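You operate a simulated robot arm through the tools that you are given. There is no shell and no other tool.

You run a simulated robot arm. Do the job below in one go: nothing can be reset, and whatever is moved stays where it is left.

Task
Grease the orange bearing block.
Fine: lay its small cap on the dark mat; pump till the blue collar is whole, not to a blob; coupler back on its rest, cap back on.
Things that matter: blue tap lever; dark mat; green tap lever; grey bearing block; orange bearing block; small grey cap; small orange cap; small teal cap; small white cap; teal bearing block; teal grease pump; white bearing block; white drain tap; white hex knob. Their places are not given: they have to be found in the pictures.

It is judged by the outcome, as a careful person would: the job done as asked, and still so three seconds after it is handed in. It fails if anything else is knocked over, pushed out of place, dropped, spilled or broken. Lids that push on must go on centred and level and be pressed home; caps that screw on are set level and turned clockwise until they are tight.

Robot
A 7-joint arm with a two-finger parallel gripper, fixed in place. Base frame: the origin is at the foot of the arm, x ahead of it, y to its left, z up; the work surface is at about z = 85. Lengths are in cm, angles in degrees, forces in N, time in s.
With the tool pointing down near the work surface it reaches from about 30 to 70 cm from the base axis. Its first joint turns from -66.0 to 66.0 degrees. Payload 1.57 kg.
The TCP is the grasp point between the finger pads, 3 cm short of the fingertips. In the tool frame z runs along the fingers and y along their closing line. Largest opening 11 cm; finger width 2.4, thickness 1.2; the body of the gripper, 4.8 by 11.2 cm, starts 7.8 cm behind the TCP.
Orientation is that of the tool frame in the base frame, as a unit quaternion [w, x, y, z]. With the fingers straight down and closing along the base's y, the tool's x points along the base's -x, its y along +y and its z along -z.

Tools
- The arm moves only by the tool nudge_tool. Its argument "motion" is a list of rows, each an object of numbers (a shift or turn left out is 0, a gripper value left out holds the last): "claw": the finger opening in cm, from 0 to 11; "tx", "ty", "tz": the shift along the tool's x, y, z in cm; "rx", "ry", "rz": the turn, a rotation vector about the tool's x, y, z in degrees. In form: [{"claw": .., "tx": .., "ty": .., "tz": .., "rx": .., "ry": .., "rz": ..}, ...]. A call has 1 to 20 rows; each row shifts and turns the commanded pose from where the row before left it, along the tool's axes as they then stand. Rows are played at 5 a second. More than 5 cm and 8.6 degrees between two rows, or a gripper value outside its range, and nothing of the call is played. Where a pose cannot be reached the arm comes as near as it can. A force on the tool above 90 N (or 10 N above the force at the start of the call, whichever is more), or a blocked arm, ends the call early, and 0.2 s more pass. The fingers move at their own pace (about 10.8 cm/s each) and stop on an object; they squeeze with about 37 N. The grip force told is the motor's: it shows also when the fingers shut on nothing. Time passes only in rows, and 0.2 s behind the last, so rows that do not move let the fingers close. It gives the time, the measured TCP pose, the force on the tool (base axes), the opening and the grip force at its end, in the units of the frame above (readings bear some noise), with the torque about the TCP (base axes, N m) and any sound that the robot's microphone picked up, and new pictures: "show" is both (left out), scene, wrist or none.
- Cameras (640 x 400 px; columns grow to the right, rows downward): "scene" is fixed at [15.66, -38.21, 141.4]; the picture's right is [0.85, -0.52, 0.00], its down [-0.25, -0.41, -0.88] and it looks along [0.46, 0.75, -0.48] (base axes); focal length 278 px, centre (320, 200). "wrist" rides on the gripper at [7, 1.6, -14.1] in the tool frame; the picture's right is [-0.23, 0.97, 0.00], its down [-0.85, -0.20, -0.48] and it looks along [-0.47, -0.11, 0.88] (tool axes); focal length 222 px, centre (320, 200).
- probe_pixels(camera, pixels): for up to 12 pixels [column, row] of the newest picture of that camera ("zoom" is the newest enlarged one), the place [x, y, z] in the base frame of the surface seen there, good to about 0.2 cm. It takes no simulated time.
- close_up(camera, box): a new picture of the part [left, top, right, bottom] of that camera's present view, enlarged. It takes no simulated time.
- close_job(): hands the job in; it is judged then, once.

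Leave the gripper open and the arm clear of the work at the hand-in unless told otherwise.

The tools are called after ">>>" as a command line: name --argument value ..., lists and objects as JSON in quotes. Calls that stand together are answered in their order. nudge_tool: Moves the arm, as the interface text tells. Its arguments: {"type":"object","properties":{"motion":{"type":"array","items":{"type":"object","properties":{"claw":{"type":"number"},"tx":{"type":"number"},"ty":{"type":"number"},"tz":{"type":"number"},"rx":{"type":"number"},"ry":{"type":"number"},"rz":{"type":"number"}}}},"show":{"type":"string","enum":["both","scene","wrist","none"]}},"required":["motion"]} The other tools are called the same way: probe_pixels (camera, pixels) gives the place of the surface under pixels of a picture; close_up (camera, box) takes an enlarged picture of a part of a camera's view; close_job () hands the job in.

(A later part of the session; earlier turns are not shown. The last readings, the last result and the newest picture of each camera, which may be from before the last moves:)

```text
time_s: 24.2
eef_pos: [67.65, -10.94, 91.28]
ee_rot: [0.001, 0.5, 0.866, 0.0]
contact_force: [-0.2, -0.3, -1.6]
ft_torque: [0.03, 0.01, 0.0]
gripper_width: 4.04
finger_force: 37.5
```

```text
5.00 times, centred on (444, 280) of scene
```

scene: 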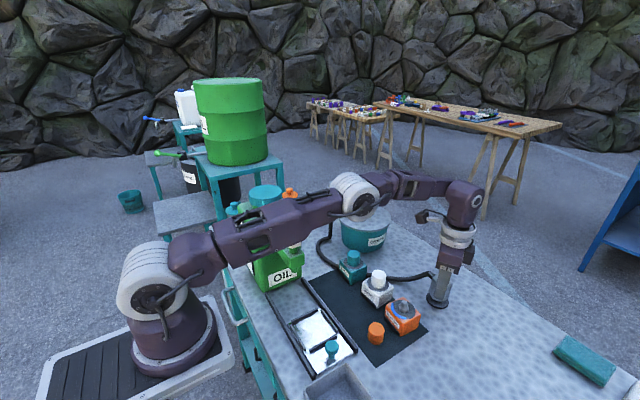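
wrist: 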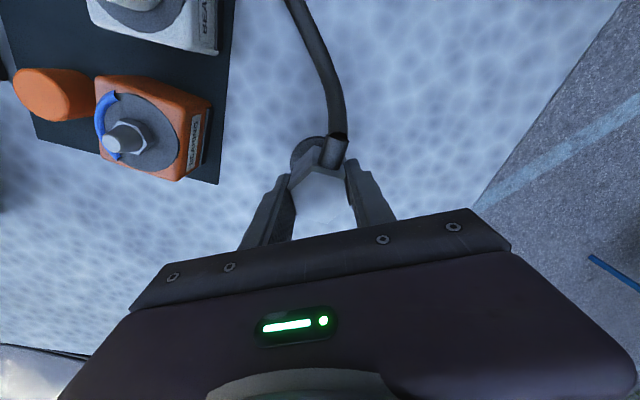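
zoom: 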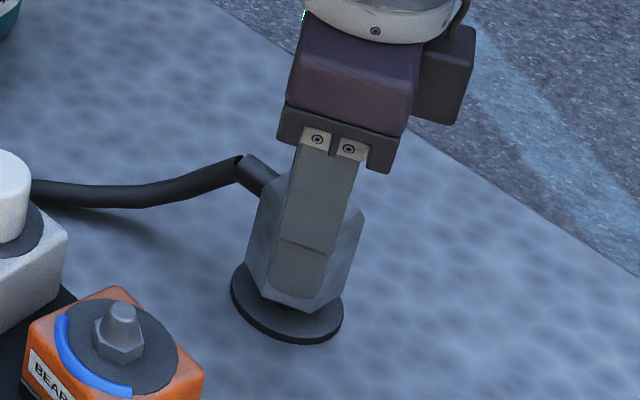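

The coupler comes off its rest freely. I lift to z≈100 and carry it back over the nipple at (54.63,-10.86).

>>> nudge_tool --motion '[{"tz": -2}, {"tz": -2.5}, {"tz": -2.5}, {"tz": -1.7}, {"tx": 1.31, "ty": -2.246}, {"tx": 1.31, "ty": -2.246}, {"tx": 1.31, "ty": -2.246}, {"tx": 1.31, "ty": -2.246}, {"tx": 1.31, "ty": -2.246}, {}]' --show "both"

>>> close_up --camera "scene" --box '[350, 220, 478, 340]'

```text
time_s: 26.4
eef_pos: [54.51, -10.77, 99.89]
ee_rot: [0.001, 0.5, 0.866, 0.0]
contact_force: [-0.2, 0.7, -0.8]
ft_torque: [-0.01, -0.03, 0.02]
gripper_width: 4.04
finger_force: 37.1
```

scene: 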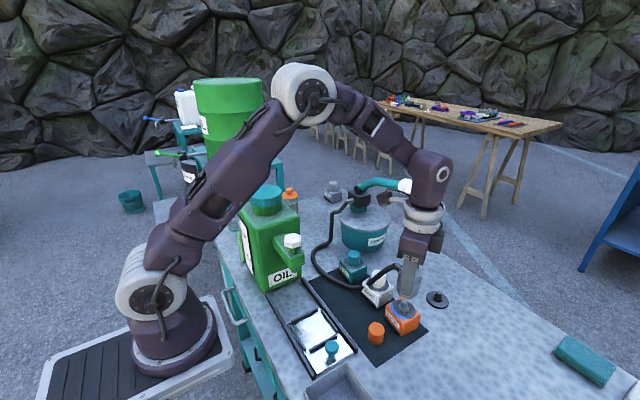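
wrist: 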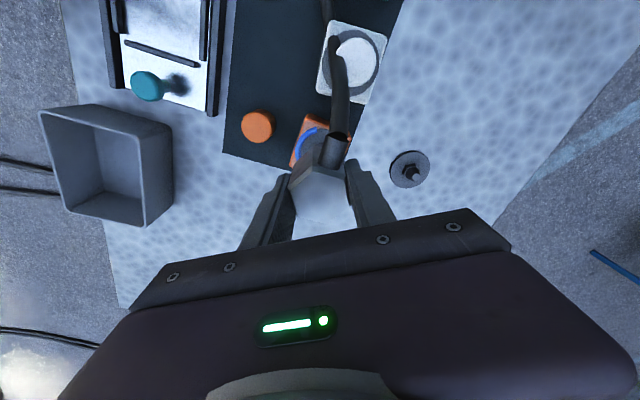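

```text
3.33 times, centred on (414, 280) of scene
```

zoom: 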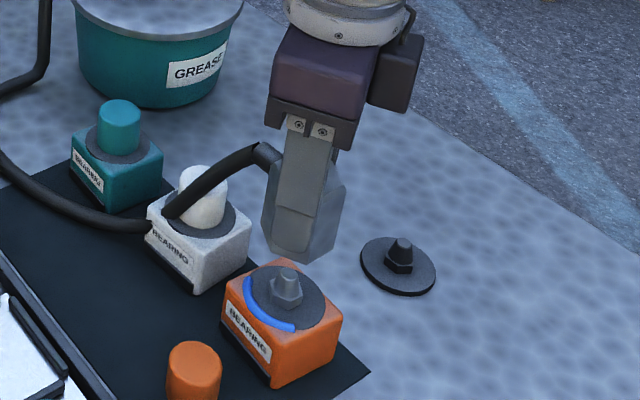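

The rest has a dummy nipple. I probe it for the return, and the orange nipple and the coupler's lower edge.

>>> probe_pixels --camera "zoom" --pixels '[[402, 240], [402, 250], [402, 265], [365, 265], [432, 268], [398, 293], [400, 232], [287, 272], [287, 282], [300, 262], [270, 235], [335, 235]]'

>>> close_up --camera "wrist" --box '[370, 130, 450, 200]'

```text
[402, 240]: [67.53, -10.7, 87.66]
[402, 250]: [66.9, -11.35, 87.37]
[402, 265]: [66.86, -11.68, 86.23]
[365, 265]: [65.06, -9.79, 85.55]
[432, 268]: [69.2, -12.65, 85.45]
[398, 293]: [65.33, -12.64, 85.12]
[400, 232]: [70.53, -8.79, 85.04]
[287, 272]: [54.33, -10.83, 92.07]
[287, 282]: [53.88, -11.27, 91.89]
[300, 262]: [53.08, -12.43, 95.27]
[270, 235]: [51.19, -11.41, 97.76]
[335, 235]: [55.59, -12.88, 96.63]
```

```text
5.71 times, centred on (410, 165) of wrist
```

zoom: 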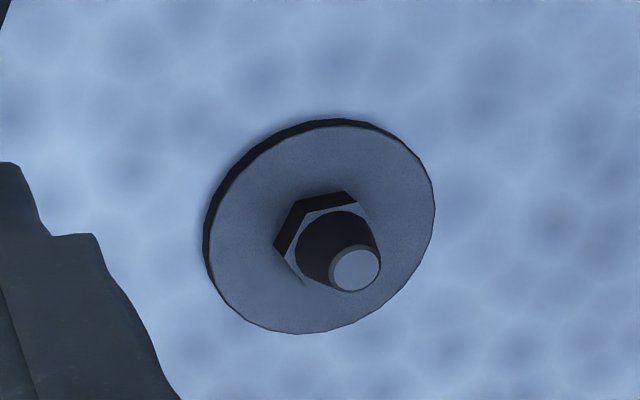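

>>> probe_pixels --camera "zoom" --pixels '[[355, 268], [340, 268], [372, 265], [355, 252], [355, 284], [215, 235], [430, 215], [320, 130], [300, 328]]'

```text
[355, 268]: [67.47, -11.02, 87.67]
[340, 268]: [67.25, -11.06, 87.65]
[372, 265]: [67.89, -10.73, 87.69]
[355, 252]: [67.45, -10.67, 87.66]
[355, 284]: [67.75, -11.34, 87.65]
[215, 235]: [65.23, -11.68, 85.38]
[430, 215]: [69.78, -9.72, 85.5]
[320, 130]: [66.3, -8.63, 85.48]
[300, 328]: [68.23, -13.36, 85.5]
```

Rest nipple centre (67.57,-10.98), tip z 87.67, i.e. 4.37 cm below the orange one; so seated TCP height will be ≈94.6. I take a still reading to reduce noise.

>>> nudge_tool --motion '[{}]' --show "none"

>>> nudge_tool --motion '[{}]' --show "none"

>>> nudge_tool --motion '[{}]' --show "none"

```text
time_s: 26.8
eef_pos: [54.54, -10.8, 99.93]
ee_rot: [0.001, 0.5, 0.866, 0.0]
contact_force: [-1.2, -0.9, -1.3]
ft_torque: [-0.01, 0.01, 0.03]
gripper_width: 4.04
finger_force: 36.8
```

```text
time_s: 27.2
eef_pos: [54.65, -10.78, 100.03]
ee_rot: [-0.001, 0.5, 0.866, 0.001]
contact_force: [0.9, 0.3, -1.5]
ft_torque: [-0.01, 0.02, 0.01]
gripper_width: 4.05
finger_force: 37.0
```

```text
time_s: 27.6
eef_pos: [54.57, -10.88, 99.86]
ee_rot: [-0.001, 0.5, 0.866, 0.0]
contact_force: [-0.2, 0.0, -1.8]
ft_torque: [-0.01, -0.03, 0.0]
gripper_width: 4.02
finger_force: 36.6
```

Mean is (54.57,-10.81,99.93). I correct +0.07 in x and lower to z≈97, just above the nipple tip.

>>> nudge_tool --motion '[{"tx": -0.035, "ty": 0.06}, {"tz": 1}, {"tz": 1}, {"tz": 0.9}, {}]' --show "both"

>>> close_up --camera "scene" --box '[370, 240, 450, 340]'

```text
time_s: 28.8
eef_pos: [54.58, -10.87, 97.12]
ee_rot: [0.0, 0.5, 0.866, 0.001]
contact_force: [0.2, 0.7, -2.0]
ft_torque: [-0.01, -0.01, 0.0]
gripper_width: 4.01
finger_force: 37.1
```

scene: 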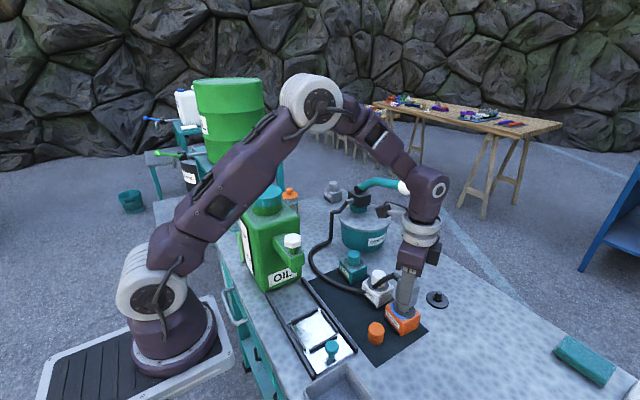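
wrist: 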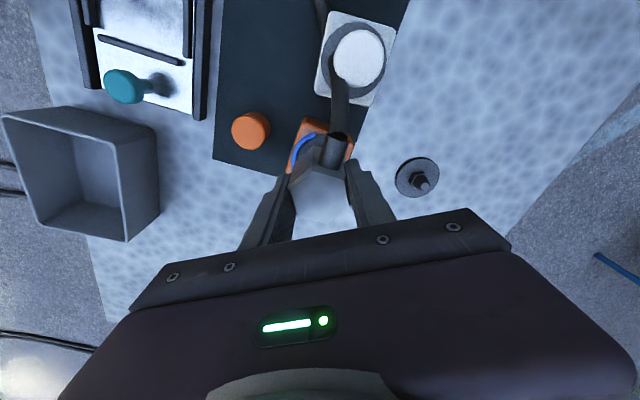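

```text
4.00 times, centred on (410, 290) of scene
```

zoom: 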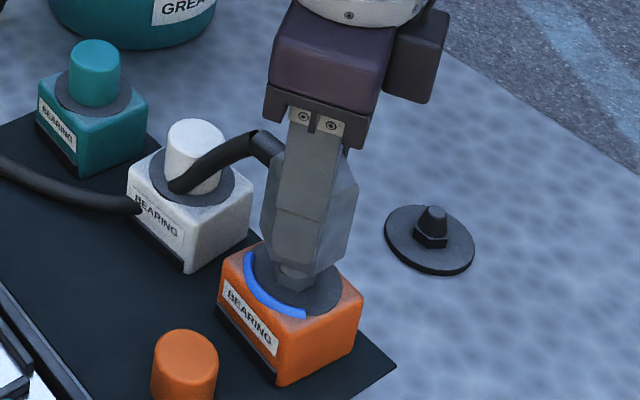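

The coupler is centred above the nipple. I lower in small steps, watching the force.

>>> nudge_tool --motion '[{"tz": 0.25}, {"tz": 0.25}, {"tz": 0.25}, {"tz": 0.25}, {}]' --show "none"

```text
time_s: 30.0
eef_pos: [54.68, -10.88, 96.1]
ee_rot: [0.0, 0.5, 0.866, 0.0]
contact_force: [-0.6, -0.2, -1.3]
ft_torque: [-0.03, -0.01, 0.01]
gripper_width: 4.03
finger_force: 37.5
```

No resistance – the nipple is entering the bore. I continue down by another 1 cm in small steps.

>>> nudge_tool --motion '[{"tz": 0.25}, {"tz": 0.25}, {"tz": 0.25}, {"tz": 0.25}, {}]' --show "none"

```text
time_s: 31.2
eef_pos: [54.71, -10.81, 95.12]
ee_rot: [0.0, 0.5, 0.866, 0.0]
contact_force: [-0.6, 0.0, -1.9]
ft_torque: [0.01, -0.01, 0.01]
gripper_width: 4.04
finger_force: 37.2
```

Still free at z 95.1; expected seat at about 94.6. Continuing in 0.15 cm steps.

>>> nudge_tool --motion '[{"tz": 0.15}, {"tz": 0.15}, {"tz": 0.15}, {}]' --show "none"

```text
time_s: 32.2
eef_pos: [54.66, -10.82, 94.68]
ee_rot: [0.001, 0.499, 0.866, 0.0]
contact_force: [-0.6, -0.3, -1.5]
ft_torque: [0.01, 0.01, -0.02]
gripper_width: 4.06
finger_force: 36.9
```

>>> nudge_tool --motion '[{"tz": 0.1}, {"tz": 0.1}, {}]' --show "wrist"

```text
time_s: 33.0
eef_pos: [54.6, -10.9, 94.39]
ee_rot: [0.001, 0.5, 0.866, 0.0]
contact_force: [-7.2, 2.6, 26.3]
ft_torque: [0.05, 0.29, 0.05]
gripper_width: 4.07
finger_force: 37.1
```

wrist: 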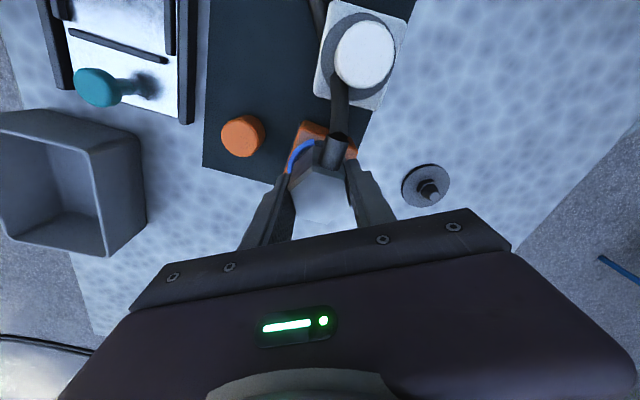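

It hits a firm stop at z≈94.4 with 26 N: seated. I press just slightly more for a latch, then relax.

>>> nudge_tool --motion '[{"tz": 0.08}, {}]' --show "none"

```text
time_s: 33.6
eef_pos: [54.77, -10.83, 94.36]
ee_rot: [0.001, 0.501, 0.866, -0.001]
contact_force: [-1.7, 3.6, 25.4]
ft_torque: [0.01, 0.17, 0.01]
gripper_width: 4.02
finger_force: 37.0
```

Firmly seated. I relax upward a touch, open the fingers to 7 cm and rise clear.

>>> nudge_tool --motion '[{"tz": -0.12}, {"claw": 4.6}, {"claw": 6}, {"claw": 7}, {"tz": -1}, {"tz": -2}, {"tz": -3}, {"tz": -4}, {"tz": -4}, {}]' --show "both"

>>> close_up --camera "scene" --box '[370, 240, 450, 340]'

>>> close_up --camera "wrist" --box '[256, 60, 384, 180]'

```text
time_s: 35.8
eef_pos: [54.78, -10.86, 108.48]
ee_rot: [0.0, 0.5, 0.866, 0.0]
contact_force: [0.5, -1.2, -0.8]
ft_torque: [0.03, 0.0, 0.0]
gripper_width: 7.01
finger_force: 0.1
```

scene: 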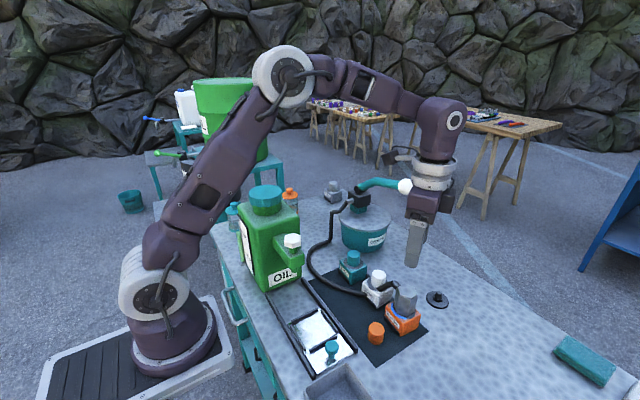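
wrist: 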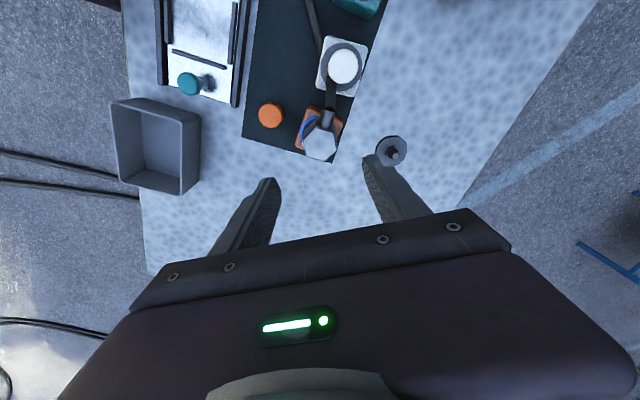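

```text
4.00 times, centred on (410, 290) of scene
```

zoom: 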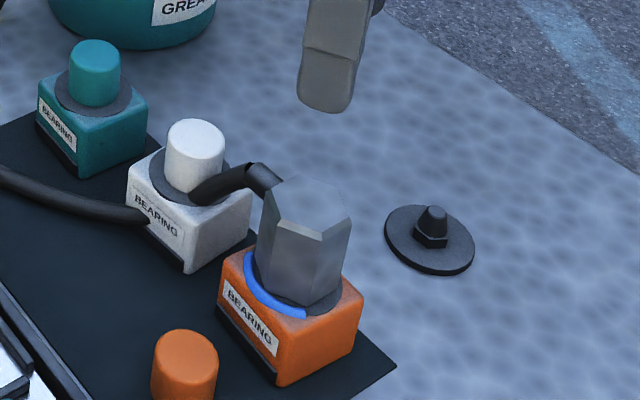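

```text
3.33 times, centred on (320, 120) of wrist
```

zoom: 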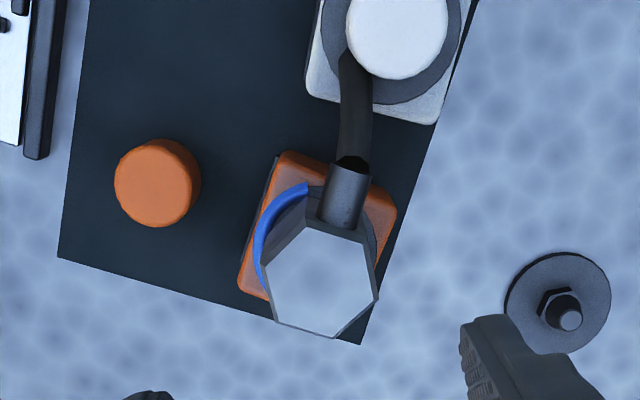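

The coupler stands level on the orange nipple, and the collar still shows the starting arc. Now the pump: the ball (≈(67.4,4.7,110.6), R≈2.1) is beyond vertical reach, so I'll tilt the tool forward 45° with the fingers straddling the ball in the x–z plane. First rise, turn +30° more and tilt −45° about tool x.

>>> nudge_tool --motion '[{"tz": -3}, {"tz": -3}, {"rz": 7.5}, {"rz": 7.5}, {"rz": 7.5}, {"rz": 7.5}, {"rx": -7.5}, {"rx": -7.5}, {"rx": -7.5}, {"rx": -7.5}, {"rx": -7.5}, {"rx": -7.5}, {}]' --show "both"

```text
time_s: 38.6
eef_pos: [54.6, -10.96, 114.44]
ee_rot: [0.271, 0.654, 0.652, 0.271]
contact_force: [-0.1, 0.3, -0.1]
ft_torque: [0.01, 0.0, 0.02]
gripper_width: 6.99
finger_force: 0.1
```

scene: 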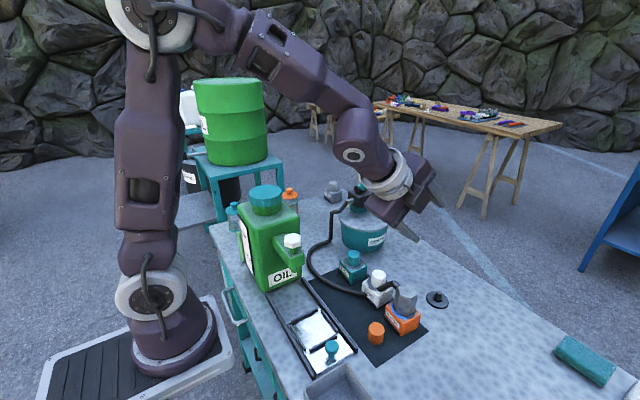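
wrist: 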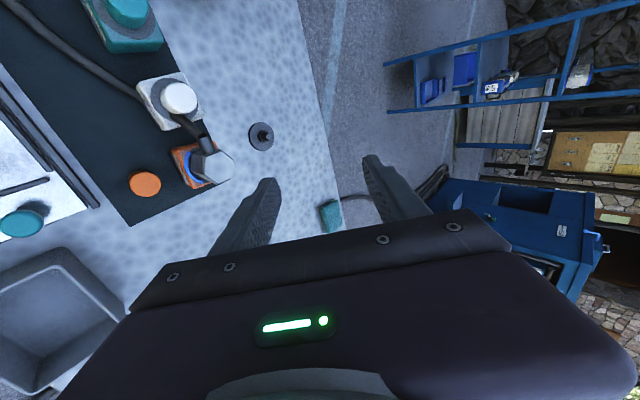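

The tilt came out as planned (tool z = (0.71,0,−0.71)). Now I raise to z≈120, move across to y≈4.7 and check before going forward.

>>> nudge_tool --motion '[{"ty": 2.12, "tz": -2.12}, {"ty": 2.12, "tz": -2.12}, {"tx": 3.14}, {"tx": 3.14}, {"tx": 3.14}, {"tx": 3.14}, {"tx": 3.14}, {}]' --show "both"

```text
time_s: 40.4
eef_pos: [54.73, 4.79, 120.36]
ee_rot: [0.271, 0.654, 0.653, 0.271]
contact_force: [0.0, -0.2, -0.5]
ft_torque: [0.05, 0.01, 0.01]
gripper_width: 7.0
finger_force: 0.1
```

scene: 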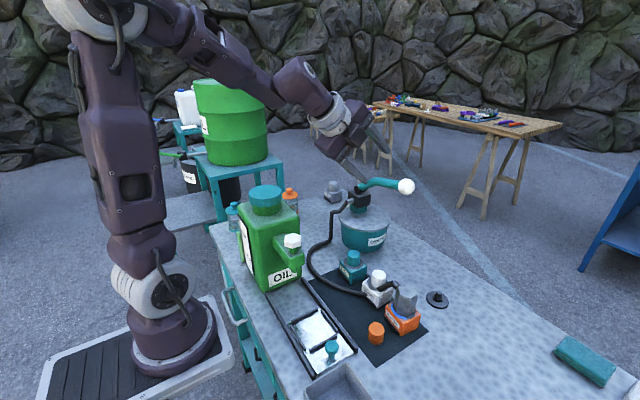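
wrist: 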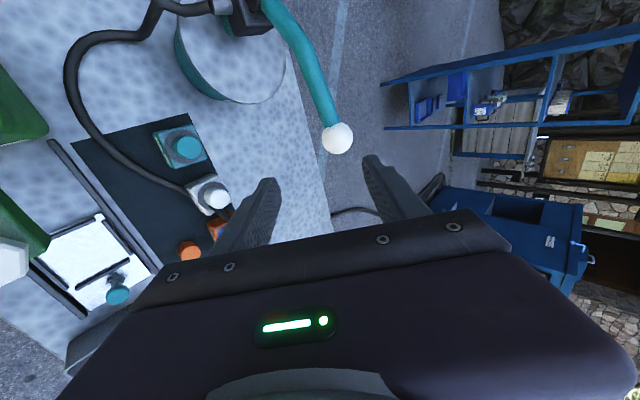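

The ball is at wrist (337,138), lever rod to its upper left. I zoom and probe it for an accurate centre.

>>> close_up --camera "wrist" --box '[288, 90, 384, 170]'

>>> probe_pixels --camera "wrist" --pixels '[[337, 138], [325, 138], [350, 138], [337, 127], [337, 150], [328, 115], [320, 90], [300, 50], [290, 30], [270, 8], [240, 20], [225, 8]]'

```text
5.00 times, centred on (336, 130) of wrist
```

zoom: 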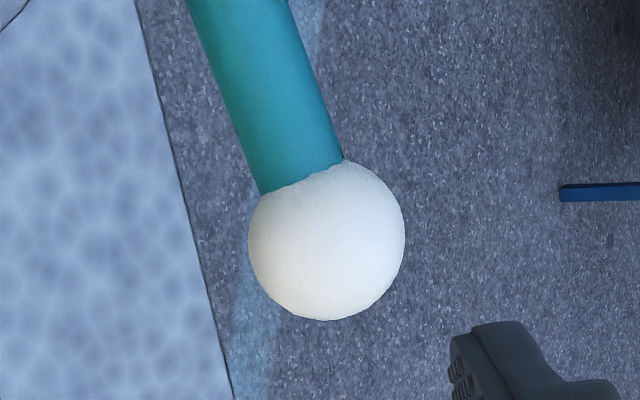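

```text
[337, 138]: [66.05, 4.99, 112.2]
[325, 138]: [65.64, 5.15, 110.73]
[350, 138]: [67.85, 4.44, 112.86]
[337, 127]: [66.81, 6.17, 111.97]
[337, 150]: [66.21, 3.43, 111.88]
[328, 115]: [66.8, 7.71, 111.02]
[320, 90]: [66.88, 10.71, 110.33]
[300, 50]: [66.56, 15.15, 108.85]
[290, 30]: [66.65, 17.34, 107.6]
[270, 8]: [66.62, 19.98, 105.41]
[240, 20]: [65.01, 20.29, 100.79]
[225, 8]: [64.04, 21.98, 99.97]
```

Ball centre works out to about (67.45,4.6,110.75). I align (ty +2.16) and advance 10 cm along the fingers, then check.

>>> nudge_tool --motion '[{"ty": 2.16, "tx": -0.19}, {"tz": 3}, {"tz": 3}, {"tz": 3}, {"tz": 1}, {}]' --show "both"

>>> close_up --camera "scene" --box '[310, 130, 438, 230]'

```text
time_s: 41.8
eef_pos: [63.41, 4.67, 114.87]
ee_rot: [0.271, 0.654, 0.653, 0.271]
contact_force: [0.0, 0.0, 0.2]
ft_torque: [-0.03, 0.03, -0.03]
gripper_width: 7.0
finger_force: 0.1
```

scene: 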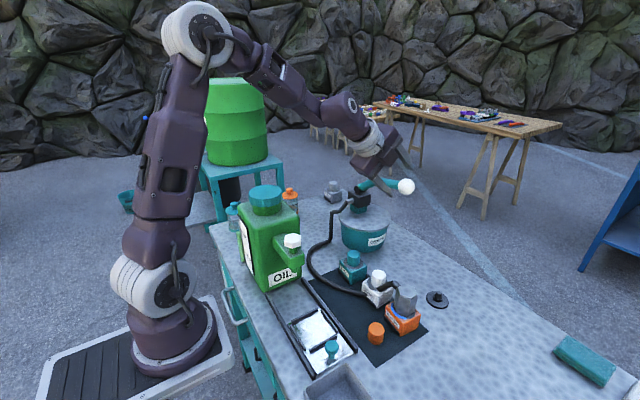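
wrist: 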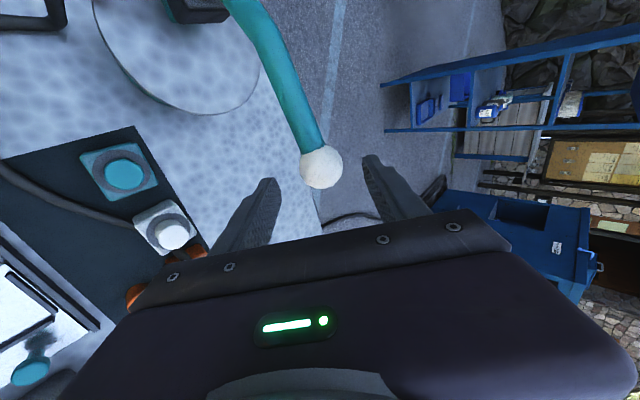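

```text
4.00 times, centred on (374, 180) of scene
```

zoom: 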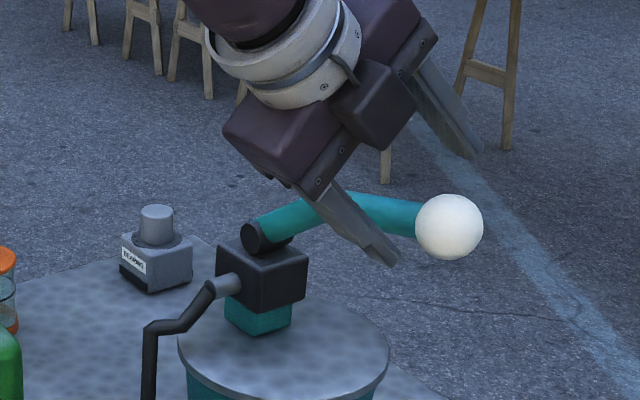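

The ball is centred between the fingers. I advance the remaining 5.7 cm and narrow to 5 cm, a loose cradle round the ball.

>>> nudge_tool --motion '[{"tz": 2.5}, {"tz": 2}, {"tz": 1.2}, {"claw": 5}, {}, {}]' --show "both"

>>> close_up --camera "wrist" --box '[240, 130, 432, 250]'

>>> close_up --camera "scene" --box '[330, 140, 458, 220]'

```text
time_s: 43.2
eef_pos: [67.31, 4.6, 110.9]
ee_rot: [0.271, 0.653, 0.653, 0.27]
contact_force: [0.3, 0.4, 0.6]
ft_torque: [-0.01, 0.01, -0.02]
gripper_width: 5.02
finger_force: 0.1
```

scene: 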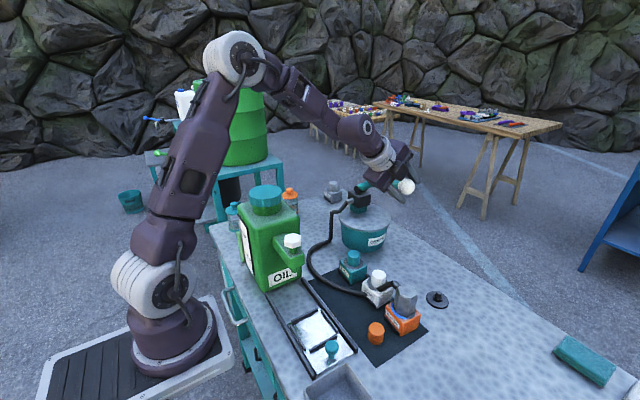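
wrist: 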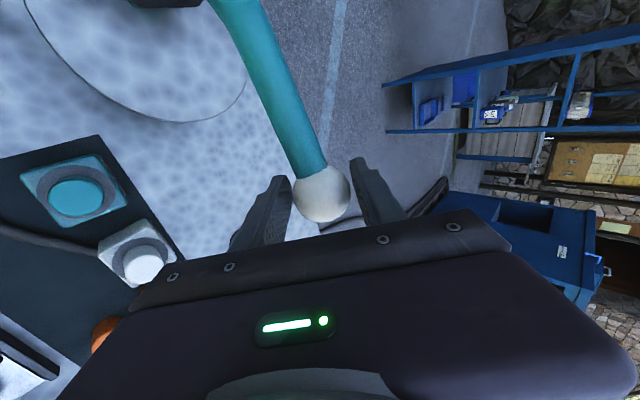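

```text
3.33 times, centred on (336, 190) of wrist
```

zoom: 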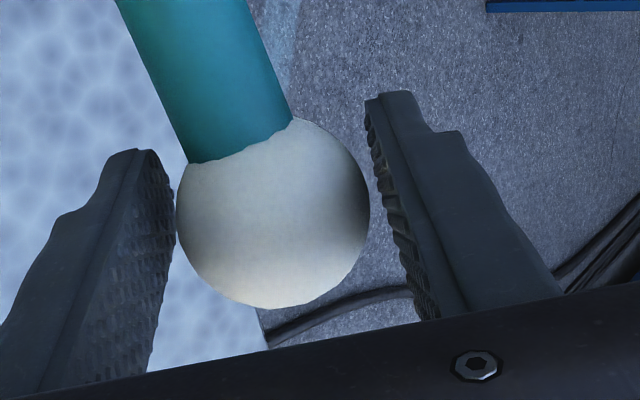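

```text
5.00 times, centred on (394, 180) of scene
```

zoom: 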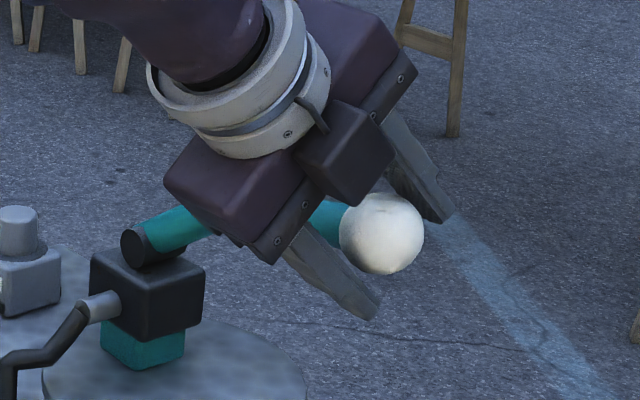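

The ball sits loosely between the fingers. I press the lever down a little along its arc (pivot ≈ (y 20.9, z 103.5), radius ≈17.8) to feel the force.

>>> nudge_tool --motion '[{"tx": -0.42, "ty": -0.82, "tz": 0.82}, {"tx": -0.42, "ty": -0.82, "tz": 0.82}, {}]' --show "both"

>>> close_up --camera "scene" --box '[370, 240, 450, 340]'

```text
time_s: 44.0
eef_pos: [67.29, 3.67, 108.43]
ee_rot: [0.271, 0.653, 0.654, 0.27]
contact_force: [3.9, -1.6, 2.8]
ft_torque: [0.05, 0.04, 0.01]
gripper_width: 5.38
finger_force: 1.5
```

scene: 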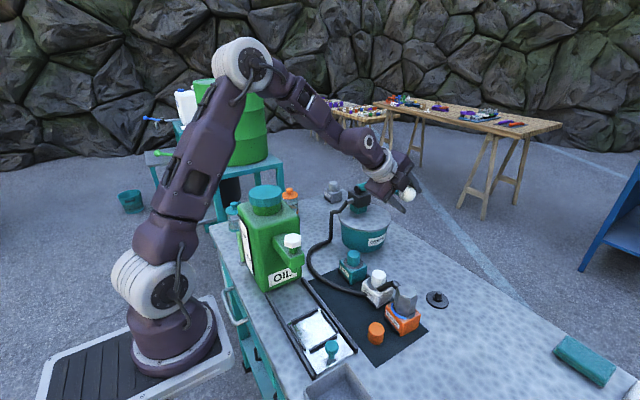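
wrist: 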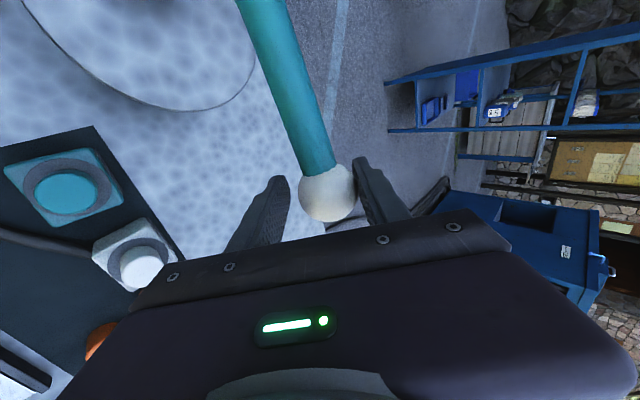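

```text
4.00 times, centred on (410, 290) of scene
```

zoom: 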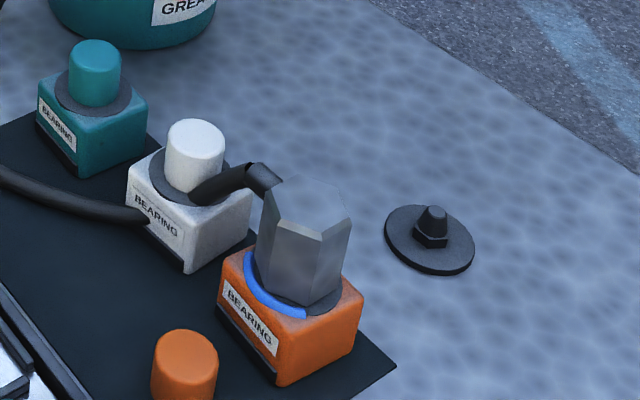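

The lever moves easily (~4 N); the collar hasn't changed yet. I go on down along the arc in two more steps.

>>> nudge_tool --motion '[{"tx": -0.2, "ty": -0.87, "tz": 0.87}, {"tx": -0.2, "ty": -0.87, "tz": 0.87}, {"tx": -0.1, "ty": -0.87, "tz": 0.87}, {"tx": -0.07, "ty": -0.87, "tz": 0.87}, {}]' --show "both"

>>> close_up --camera "scene" --box '[370, 240, 450, 340]'

>>> close_up --camera "wrist" --box '[240, 130, 432, 250]'

```text
time_s: 45.2
eef_pos: [67.37, 3.13, 103.6]
ee_rot: [0.271, 0.653, 0.654, 0.271]
contact_force: [4.8, -1.6, 3.9]
ft_torque: [0.04, 0.06, 0.03]
gripper_width: 5.56
finger_force: 3.3
```

scene: 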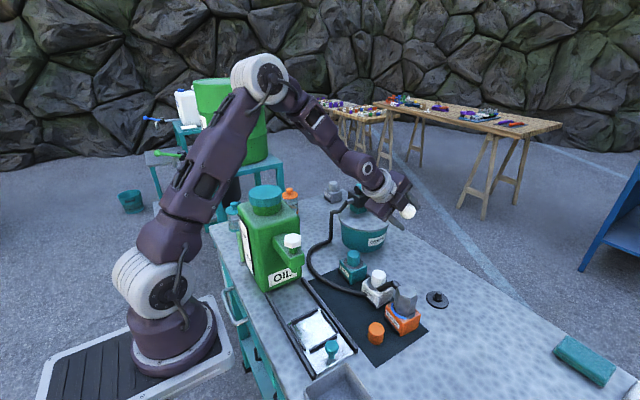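
wrist: 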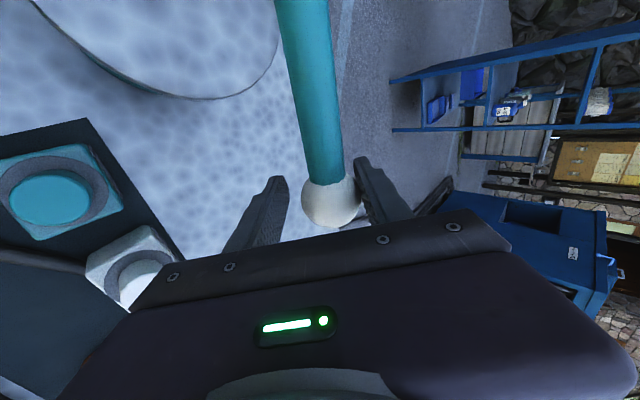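

```text
4.00 times, centred on (410, 290) of scene
```

zoom: 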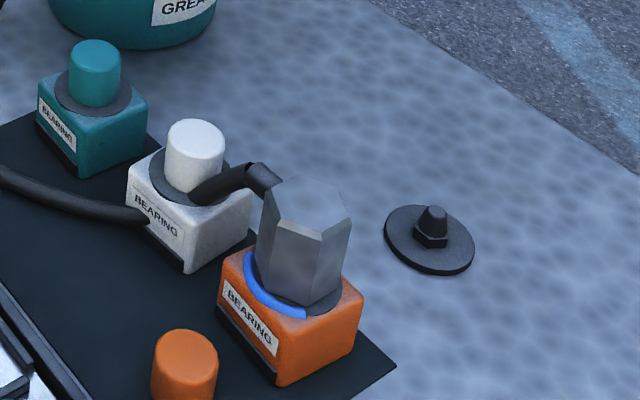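

```text
3.33 times, centred on (336, 190) of wrist
```

zoom: 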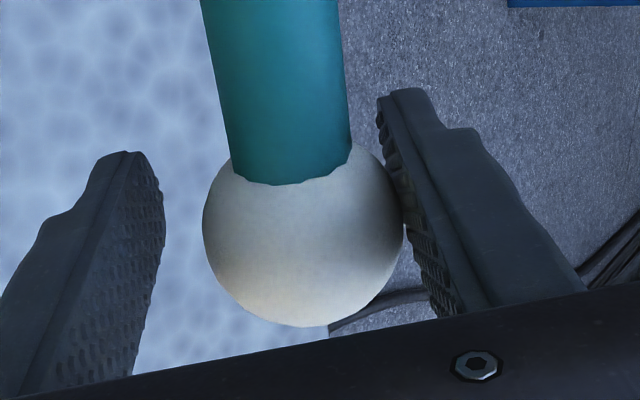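

The lever follows; no change in the collar yet, force ≈6 N. I go further down along the arc.

>>> nudge_tool --motion '[{"tx": 0.07, "ty": -0.87, "tz": 0.87}, {"tx": 0.1, "ty": -0.87, "tz": 0.87}, {}]' --show "both"

>>> close_up --camera "scene" --box '[370, 240, 450, 340]'

```text
time_s: 46.0
eef_pos: [67.41, 3.41, 101.2]
ee_rot: [0.27, 0.653, 0.653, 0.271]
contact_force: [5.7, -1.5, 5.5]
ft_torque: [0.1, 0.08, 0.06]
gripper_width: 5.67
finger_force: 4.2
```

scene: 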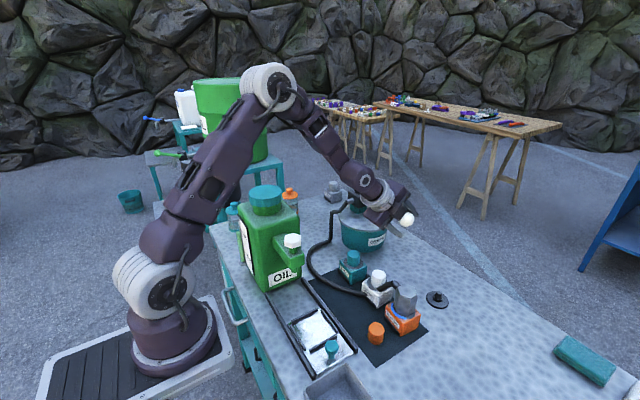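
wrist: 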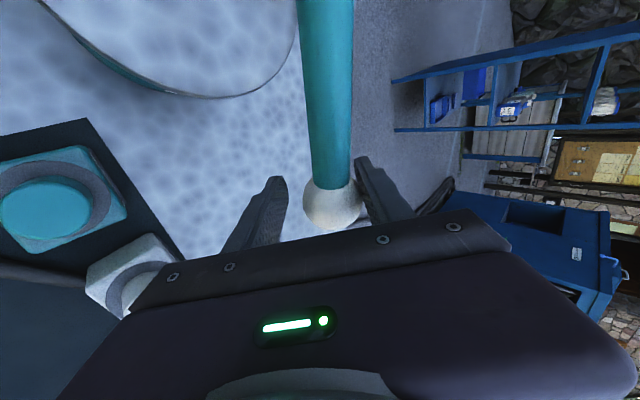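

```text
4.00 times, centred on (410, 290) of scene
```

zoom: 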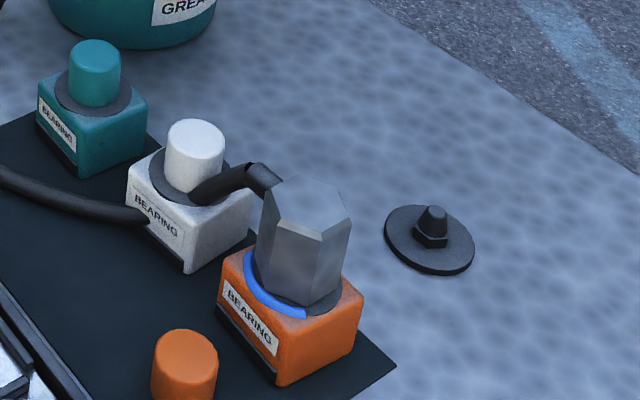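

Force rises slowly like a spring (≈8 N). I continue down to about z 98.

>>> nudge_tool --motion '[{"tx": 0.2, "ty": -0.6, "tz": 0.6}, {"tx": 0.2, "ty": -0.6, "tz": 0.6}, {"tx": 0.2, "ty": -0.6, "tz": 0.6}, {"tx": 0.2, "ty": -0.5, "tz": 0.5}, {}]' --show "both"

>>> close_up --camera "scene" --box '[370, 240, 450, 340]'

```text
time_s: 47.2
eef_pos: [67.34, 4.24, 97.98]
ee_rot: [0.271, 0.654, 0.653, 0.27]
contact_force: [7.5, -1.5, 6.7]
ft_torque: [0.04, 0.04, 0.13]
gripper_width: 5.89
finger_force: 5.0
```

scene: 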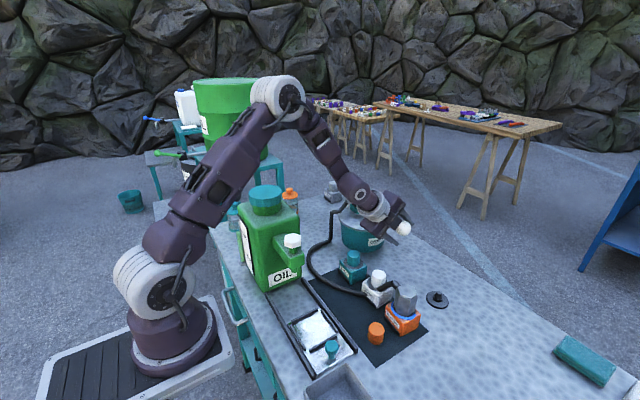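
wrist: 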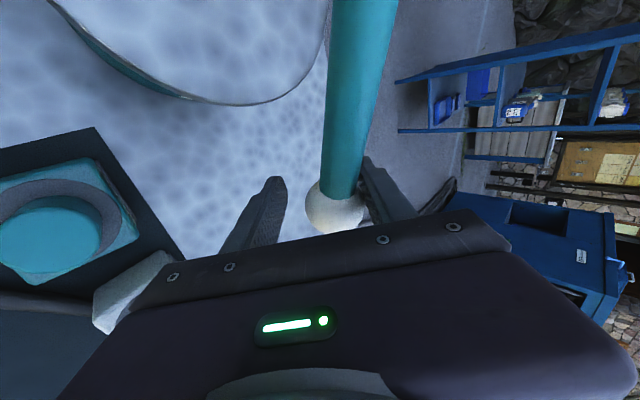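

```text
4.00 times, centred on (410, 290) of scene
```

zoom: 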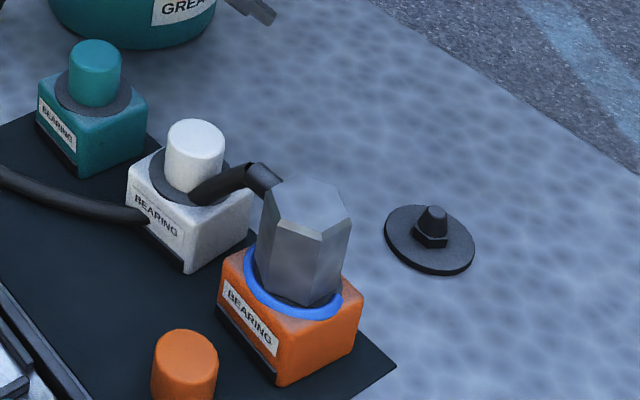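

The collar jumped: the blue arc now runs round to the right side (zoom ≈(340,290)). One stroke counted. I let the lever rise again along its arc and see whether it follows by spring.

>>> nudge_tool --motion '[{"tx": -0.3, "ty": 0.87, "tz": -0.87}, {"tx": -0.25, "ty": 0.87, "tz": -0.87}, {"tx": -0.2, "ty": 0.87, "tz": -0.87}, {"tx": -0.1, "ty": 0.87, "tz": -0.87}, {}]' --show "both"

>>> close_up --camera "scene" --box '[380, 270, 428, 330]'

```text
time_s: 48.4
eef_pos: [67.29, 3.42, 102.78]
ee_rot: [0.271, 0.653, 0.653, 0.271]
contact_force: [4.1, 2.1, 3.4]
ft_torque: [-0.05, 0.01, 0.08]
gripper_width: 5.49
finger_force: 2.6
```

scene: 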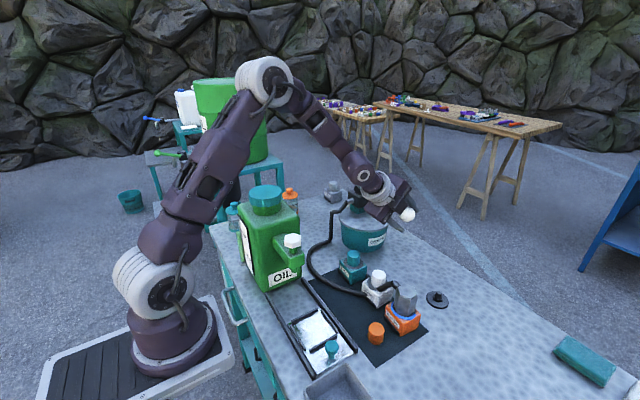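
wrist: 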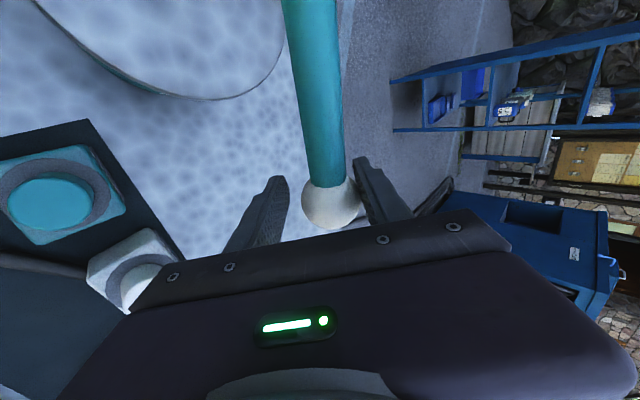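

```text
6.67 times, centred on (404, 300) of scene
```

zoom: 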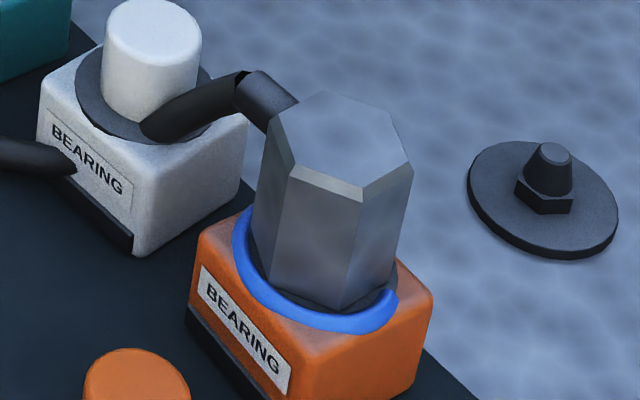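

The lever springs back with my finger. The collar's new end is visible at zoom (395,293). I probe points along the arc to judge how far round it goes.

>>> probe_pixels --camera "zoom" --pixels '[[393, 297], [398, 290], [385, 315], [355, 325], [300, 305], [255, 270], [240, 240], [247, 215], [405, 280], [398, 270]]'

```text
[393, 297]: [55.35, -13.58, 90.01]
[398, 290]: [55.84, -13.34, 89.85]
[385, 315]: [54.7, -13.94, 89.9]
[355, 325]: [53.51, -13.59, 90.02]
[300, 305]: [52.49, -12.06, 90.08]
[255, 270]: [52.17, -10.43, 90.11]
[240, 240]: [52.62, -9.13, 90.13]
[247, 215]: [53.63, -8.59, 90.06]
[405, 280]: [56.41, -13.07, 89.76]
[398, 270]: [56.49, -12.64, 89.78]
```

Angle estimate: start arc ≈108–110°, now ≈229°, so a stroke adds about a third and one more should nearly or just close it. I raise the lever fully along its arc to its top.

>>> nudge_tool --motion '[{"tx": -0.25, "ty": 0.85, "tz": -0.85}, {"tx": 0.1, "ty": 1.41, "tz": -1.41}, {"tx": 0.4, "ty": 1.7, "tz": -1.7}, {"tx": 0.93, "ty": 1.77, "tz": -1.77}, {}, {}]' --show "both"

>>> close_up --camera "scene" --box '[380, 270, 428, 330]'

>>> close_up --camera "wrist" --box '[240, 130, 432, 250]'

```text
time_s: 49.8
eef_pos: [67.31, 4.63, 110.83]
ee_rot: [0.27, 0.654, 0.653, 0.271]
contact_force: [-0.1, -0.8, 0.6]
ft_torque: [-0.01, 0.01, -0.01]
gripper_width: 5.0
finger_force: 0.0
```

scene: 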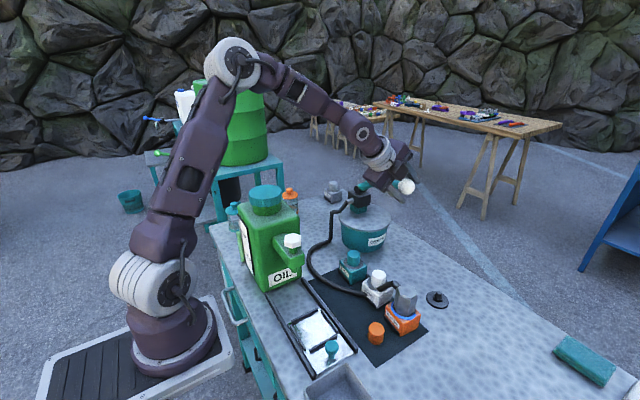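
wrist: 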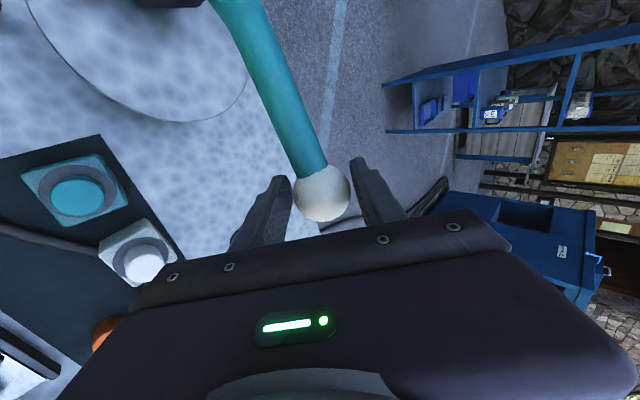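

```text
6.67 times, centred on (404, 300) of scene
```

zoom: 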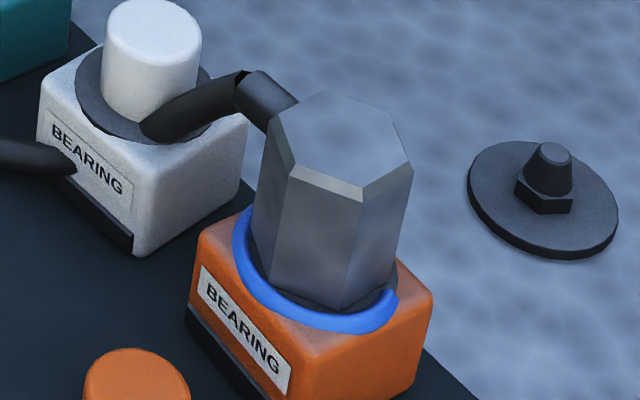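

```text
3.33 times, centred on (336, 190) of wrist
```

zoom: 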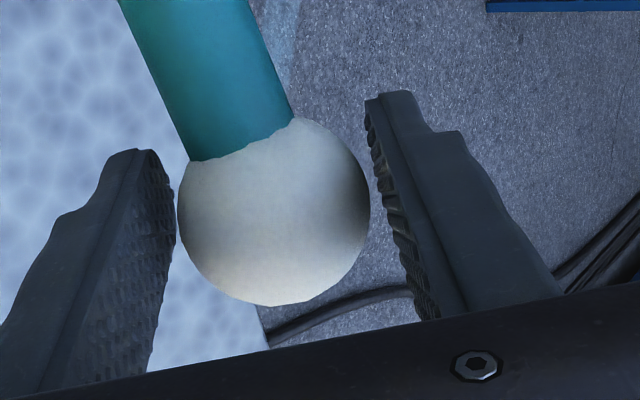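

Lever back at its top, hands clear. Second stroke: same path down to z≈98.

>>> nudge_tool --motion '[{"tx": -0.42, "ty": -0.82, "tz": 0.82}, {"tx": -0.42, "ty": -0.82, "tz": 0.82}, {"tx": -0.2, "ty": -0.87, "tz": 0.87}, {"tx": -0.2, "ty": -0.87, "tz": 0.87}, {"tx": -0.1, "ty": -0.87, "tz": 0.87}, {"tx": -0.07, "ty": -0.87, "tz": 0.87}, {"tx": 0.07, "ty": -0.87, "tz": 0.87}, {"tx": 0.1, "ty": -0.87, "tz": 0.87}, {"tx": 0.2, "ty": -0.6, "tz": 0.6}, {"tx": 0.2, "ty": -0.6, "tz": 0.6}, {}]' --show "scene"

>>> close_up --camera "scene" --box '[380, 270, 428, 330]'

```text
time_s: 52.2
eef_pos: [67.41, 3.67, 99.55]
ee_rot: [0.27, 0.653, 0.653, 0.271]
contact_force: [6.1, -2.9, 6.8]
ft_torque: [0.13, 0.07, 0.08]
gripper_width: 5.74
finger_force: 4.2
```

scene: 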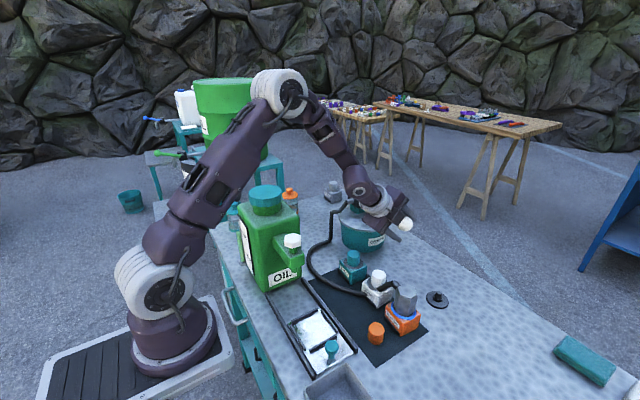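

```text
6.67 times, centred on (404, 300) of scene
```

zoom: 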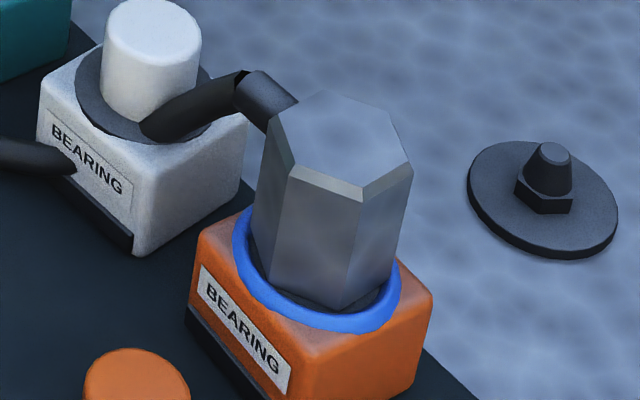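

The second stroke counted (at z≈99.5): the collar now wraps around to the right rear (zoom (400,270)). I don't push further; I raise the lever gently and then back off to inspect the far side.

>>> nudge_tool --motion '[{"tx": -0.2, "ty": 0.87, "tz": -0.87}, {"tx": -0.2, "ty": 0.87, "tz": -0.87}, {"tx": -0.1, "ty": 1.0, "tz": -1.0}, {"tx": 0.0, "ty": 1.0, "tz": -1.0}, {"tx": 0.2, "ty": 1.2, "tz": -1.2}, {"tx": 0.5, "ty": 1.4, "tz": -1.4}, {"tx": 0.73, "ty": 1.7, "tz": -1.7}, {}, {"claw": 7}, {}, {"tz": -2}, {"tz": -3}, {"tz": -4}, {"tz": -4}, {"tz": -3}, {}]' --show "both"

>>> close_up --camera "wrist" --box '[150, 170, 278, 270]'

>>> close_up --camera "scene" --box '[380, 270, 428, 330]'

```text
time_s: 55.6
eef_pos: [55.99, 4.58, 122.24]
ee_rot: [0.271, 0.653, 0.653, 0.271]
contact_force: [-0.5, -1.0, 0.3]
ft_torque: [-0.01, 0.04, -0.02]
gripper_width: 6.98
finger_force: 0.0
```

scene: 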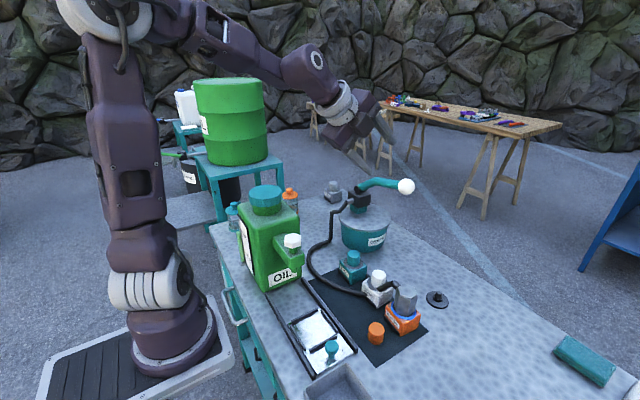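
wrist: 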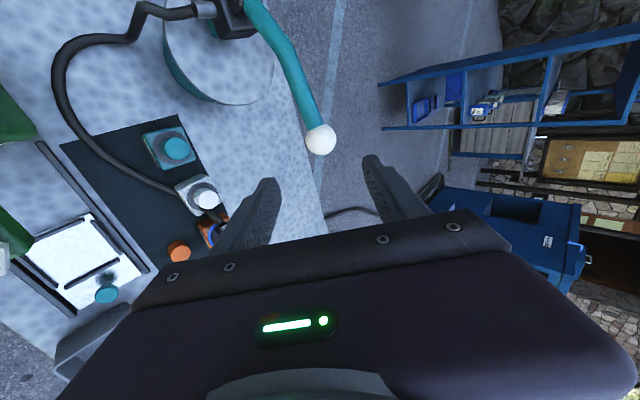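

```text
4.00 times, centred on (214, 220) of wrist
```

zoom: 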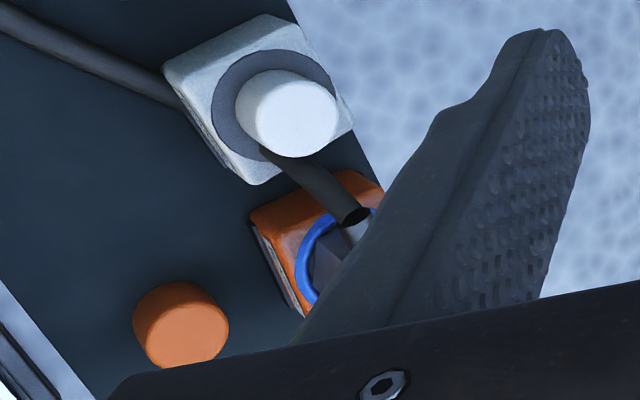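

```text
6.67 times, centred on (404, 300) of scene
```

zoom: 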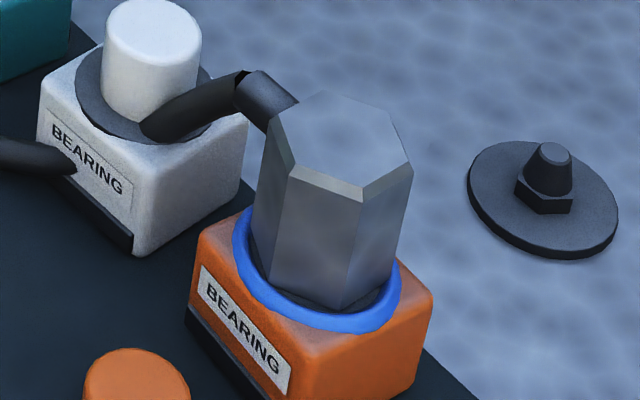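

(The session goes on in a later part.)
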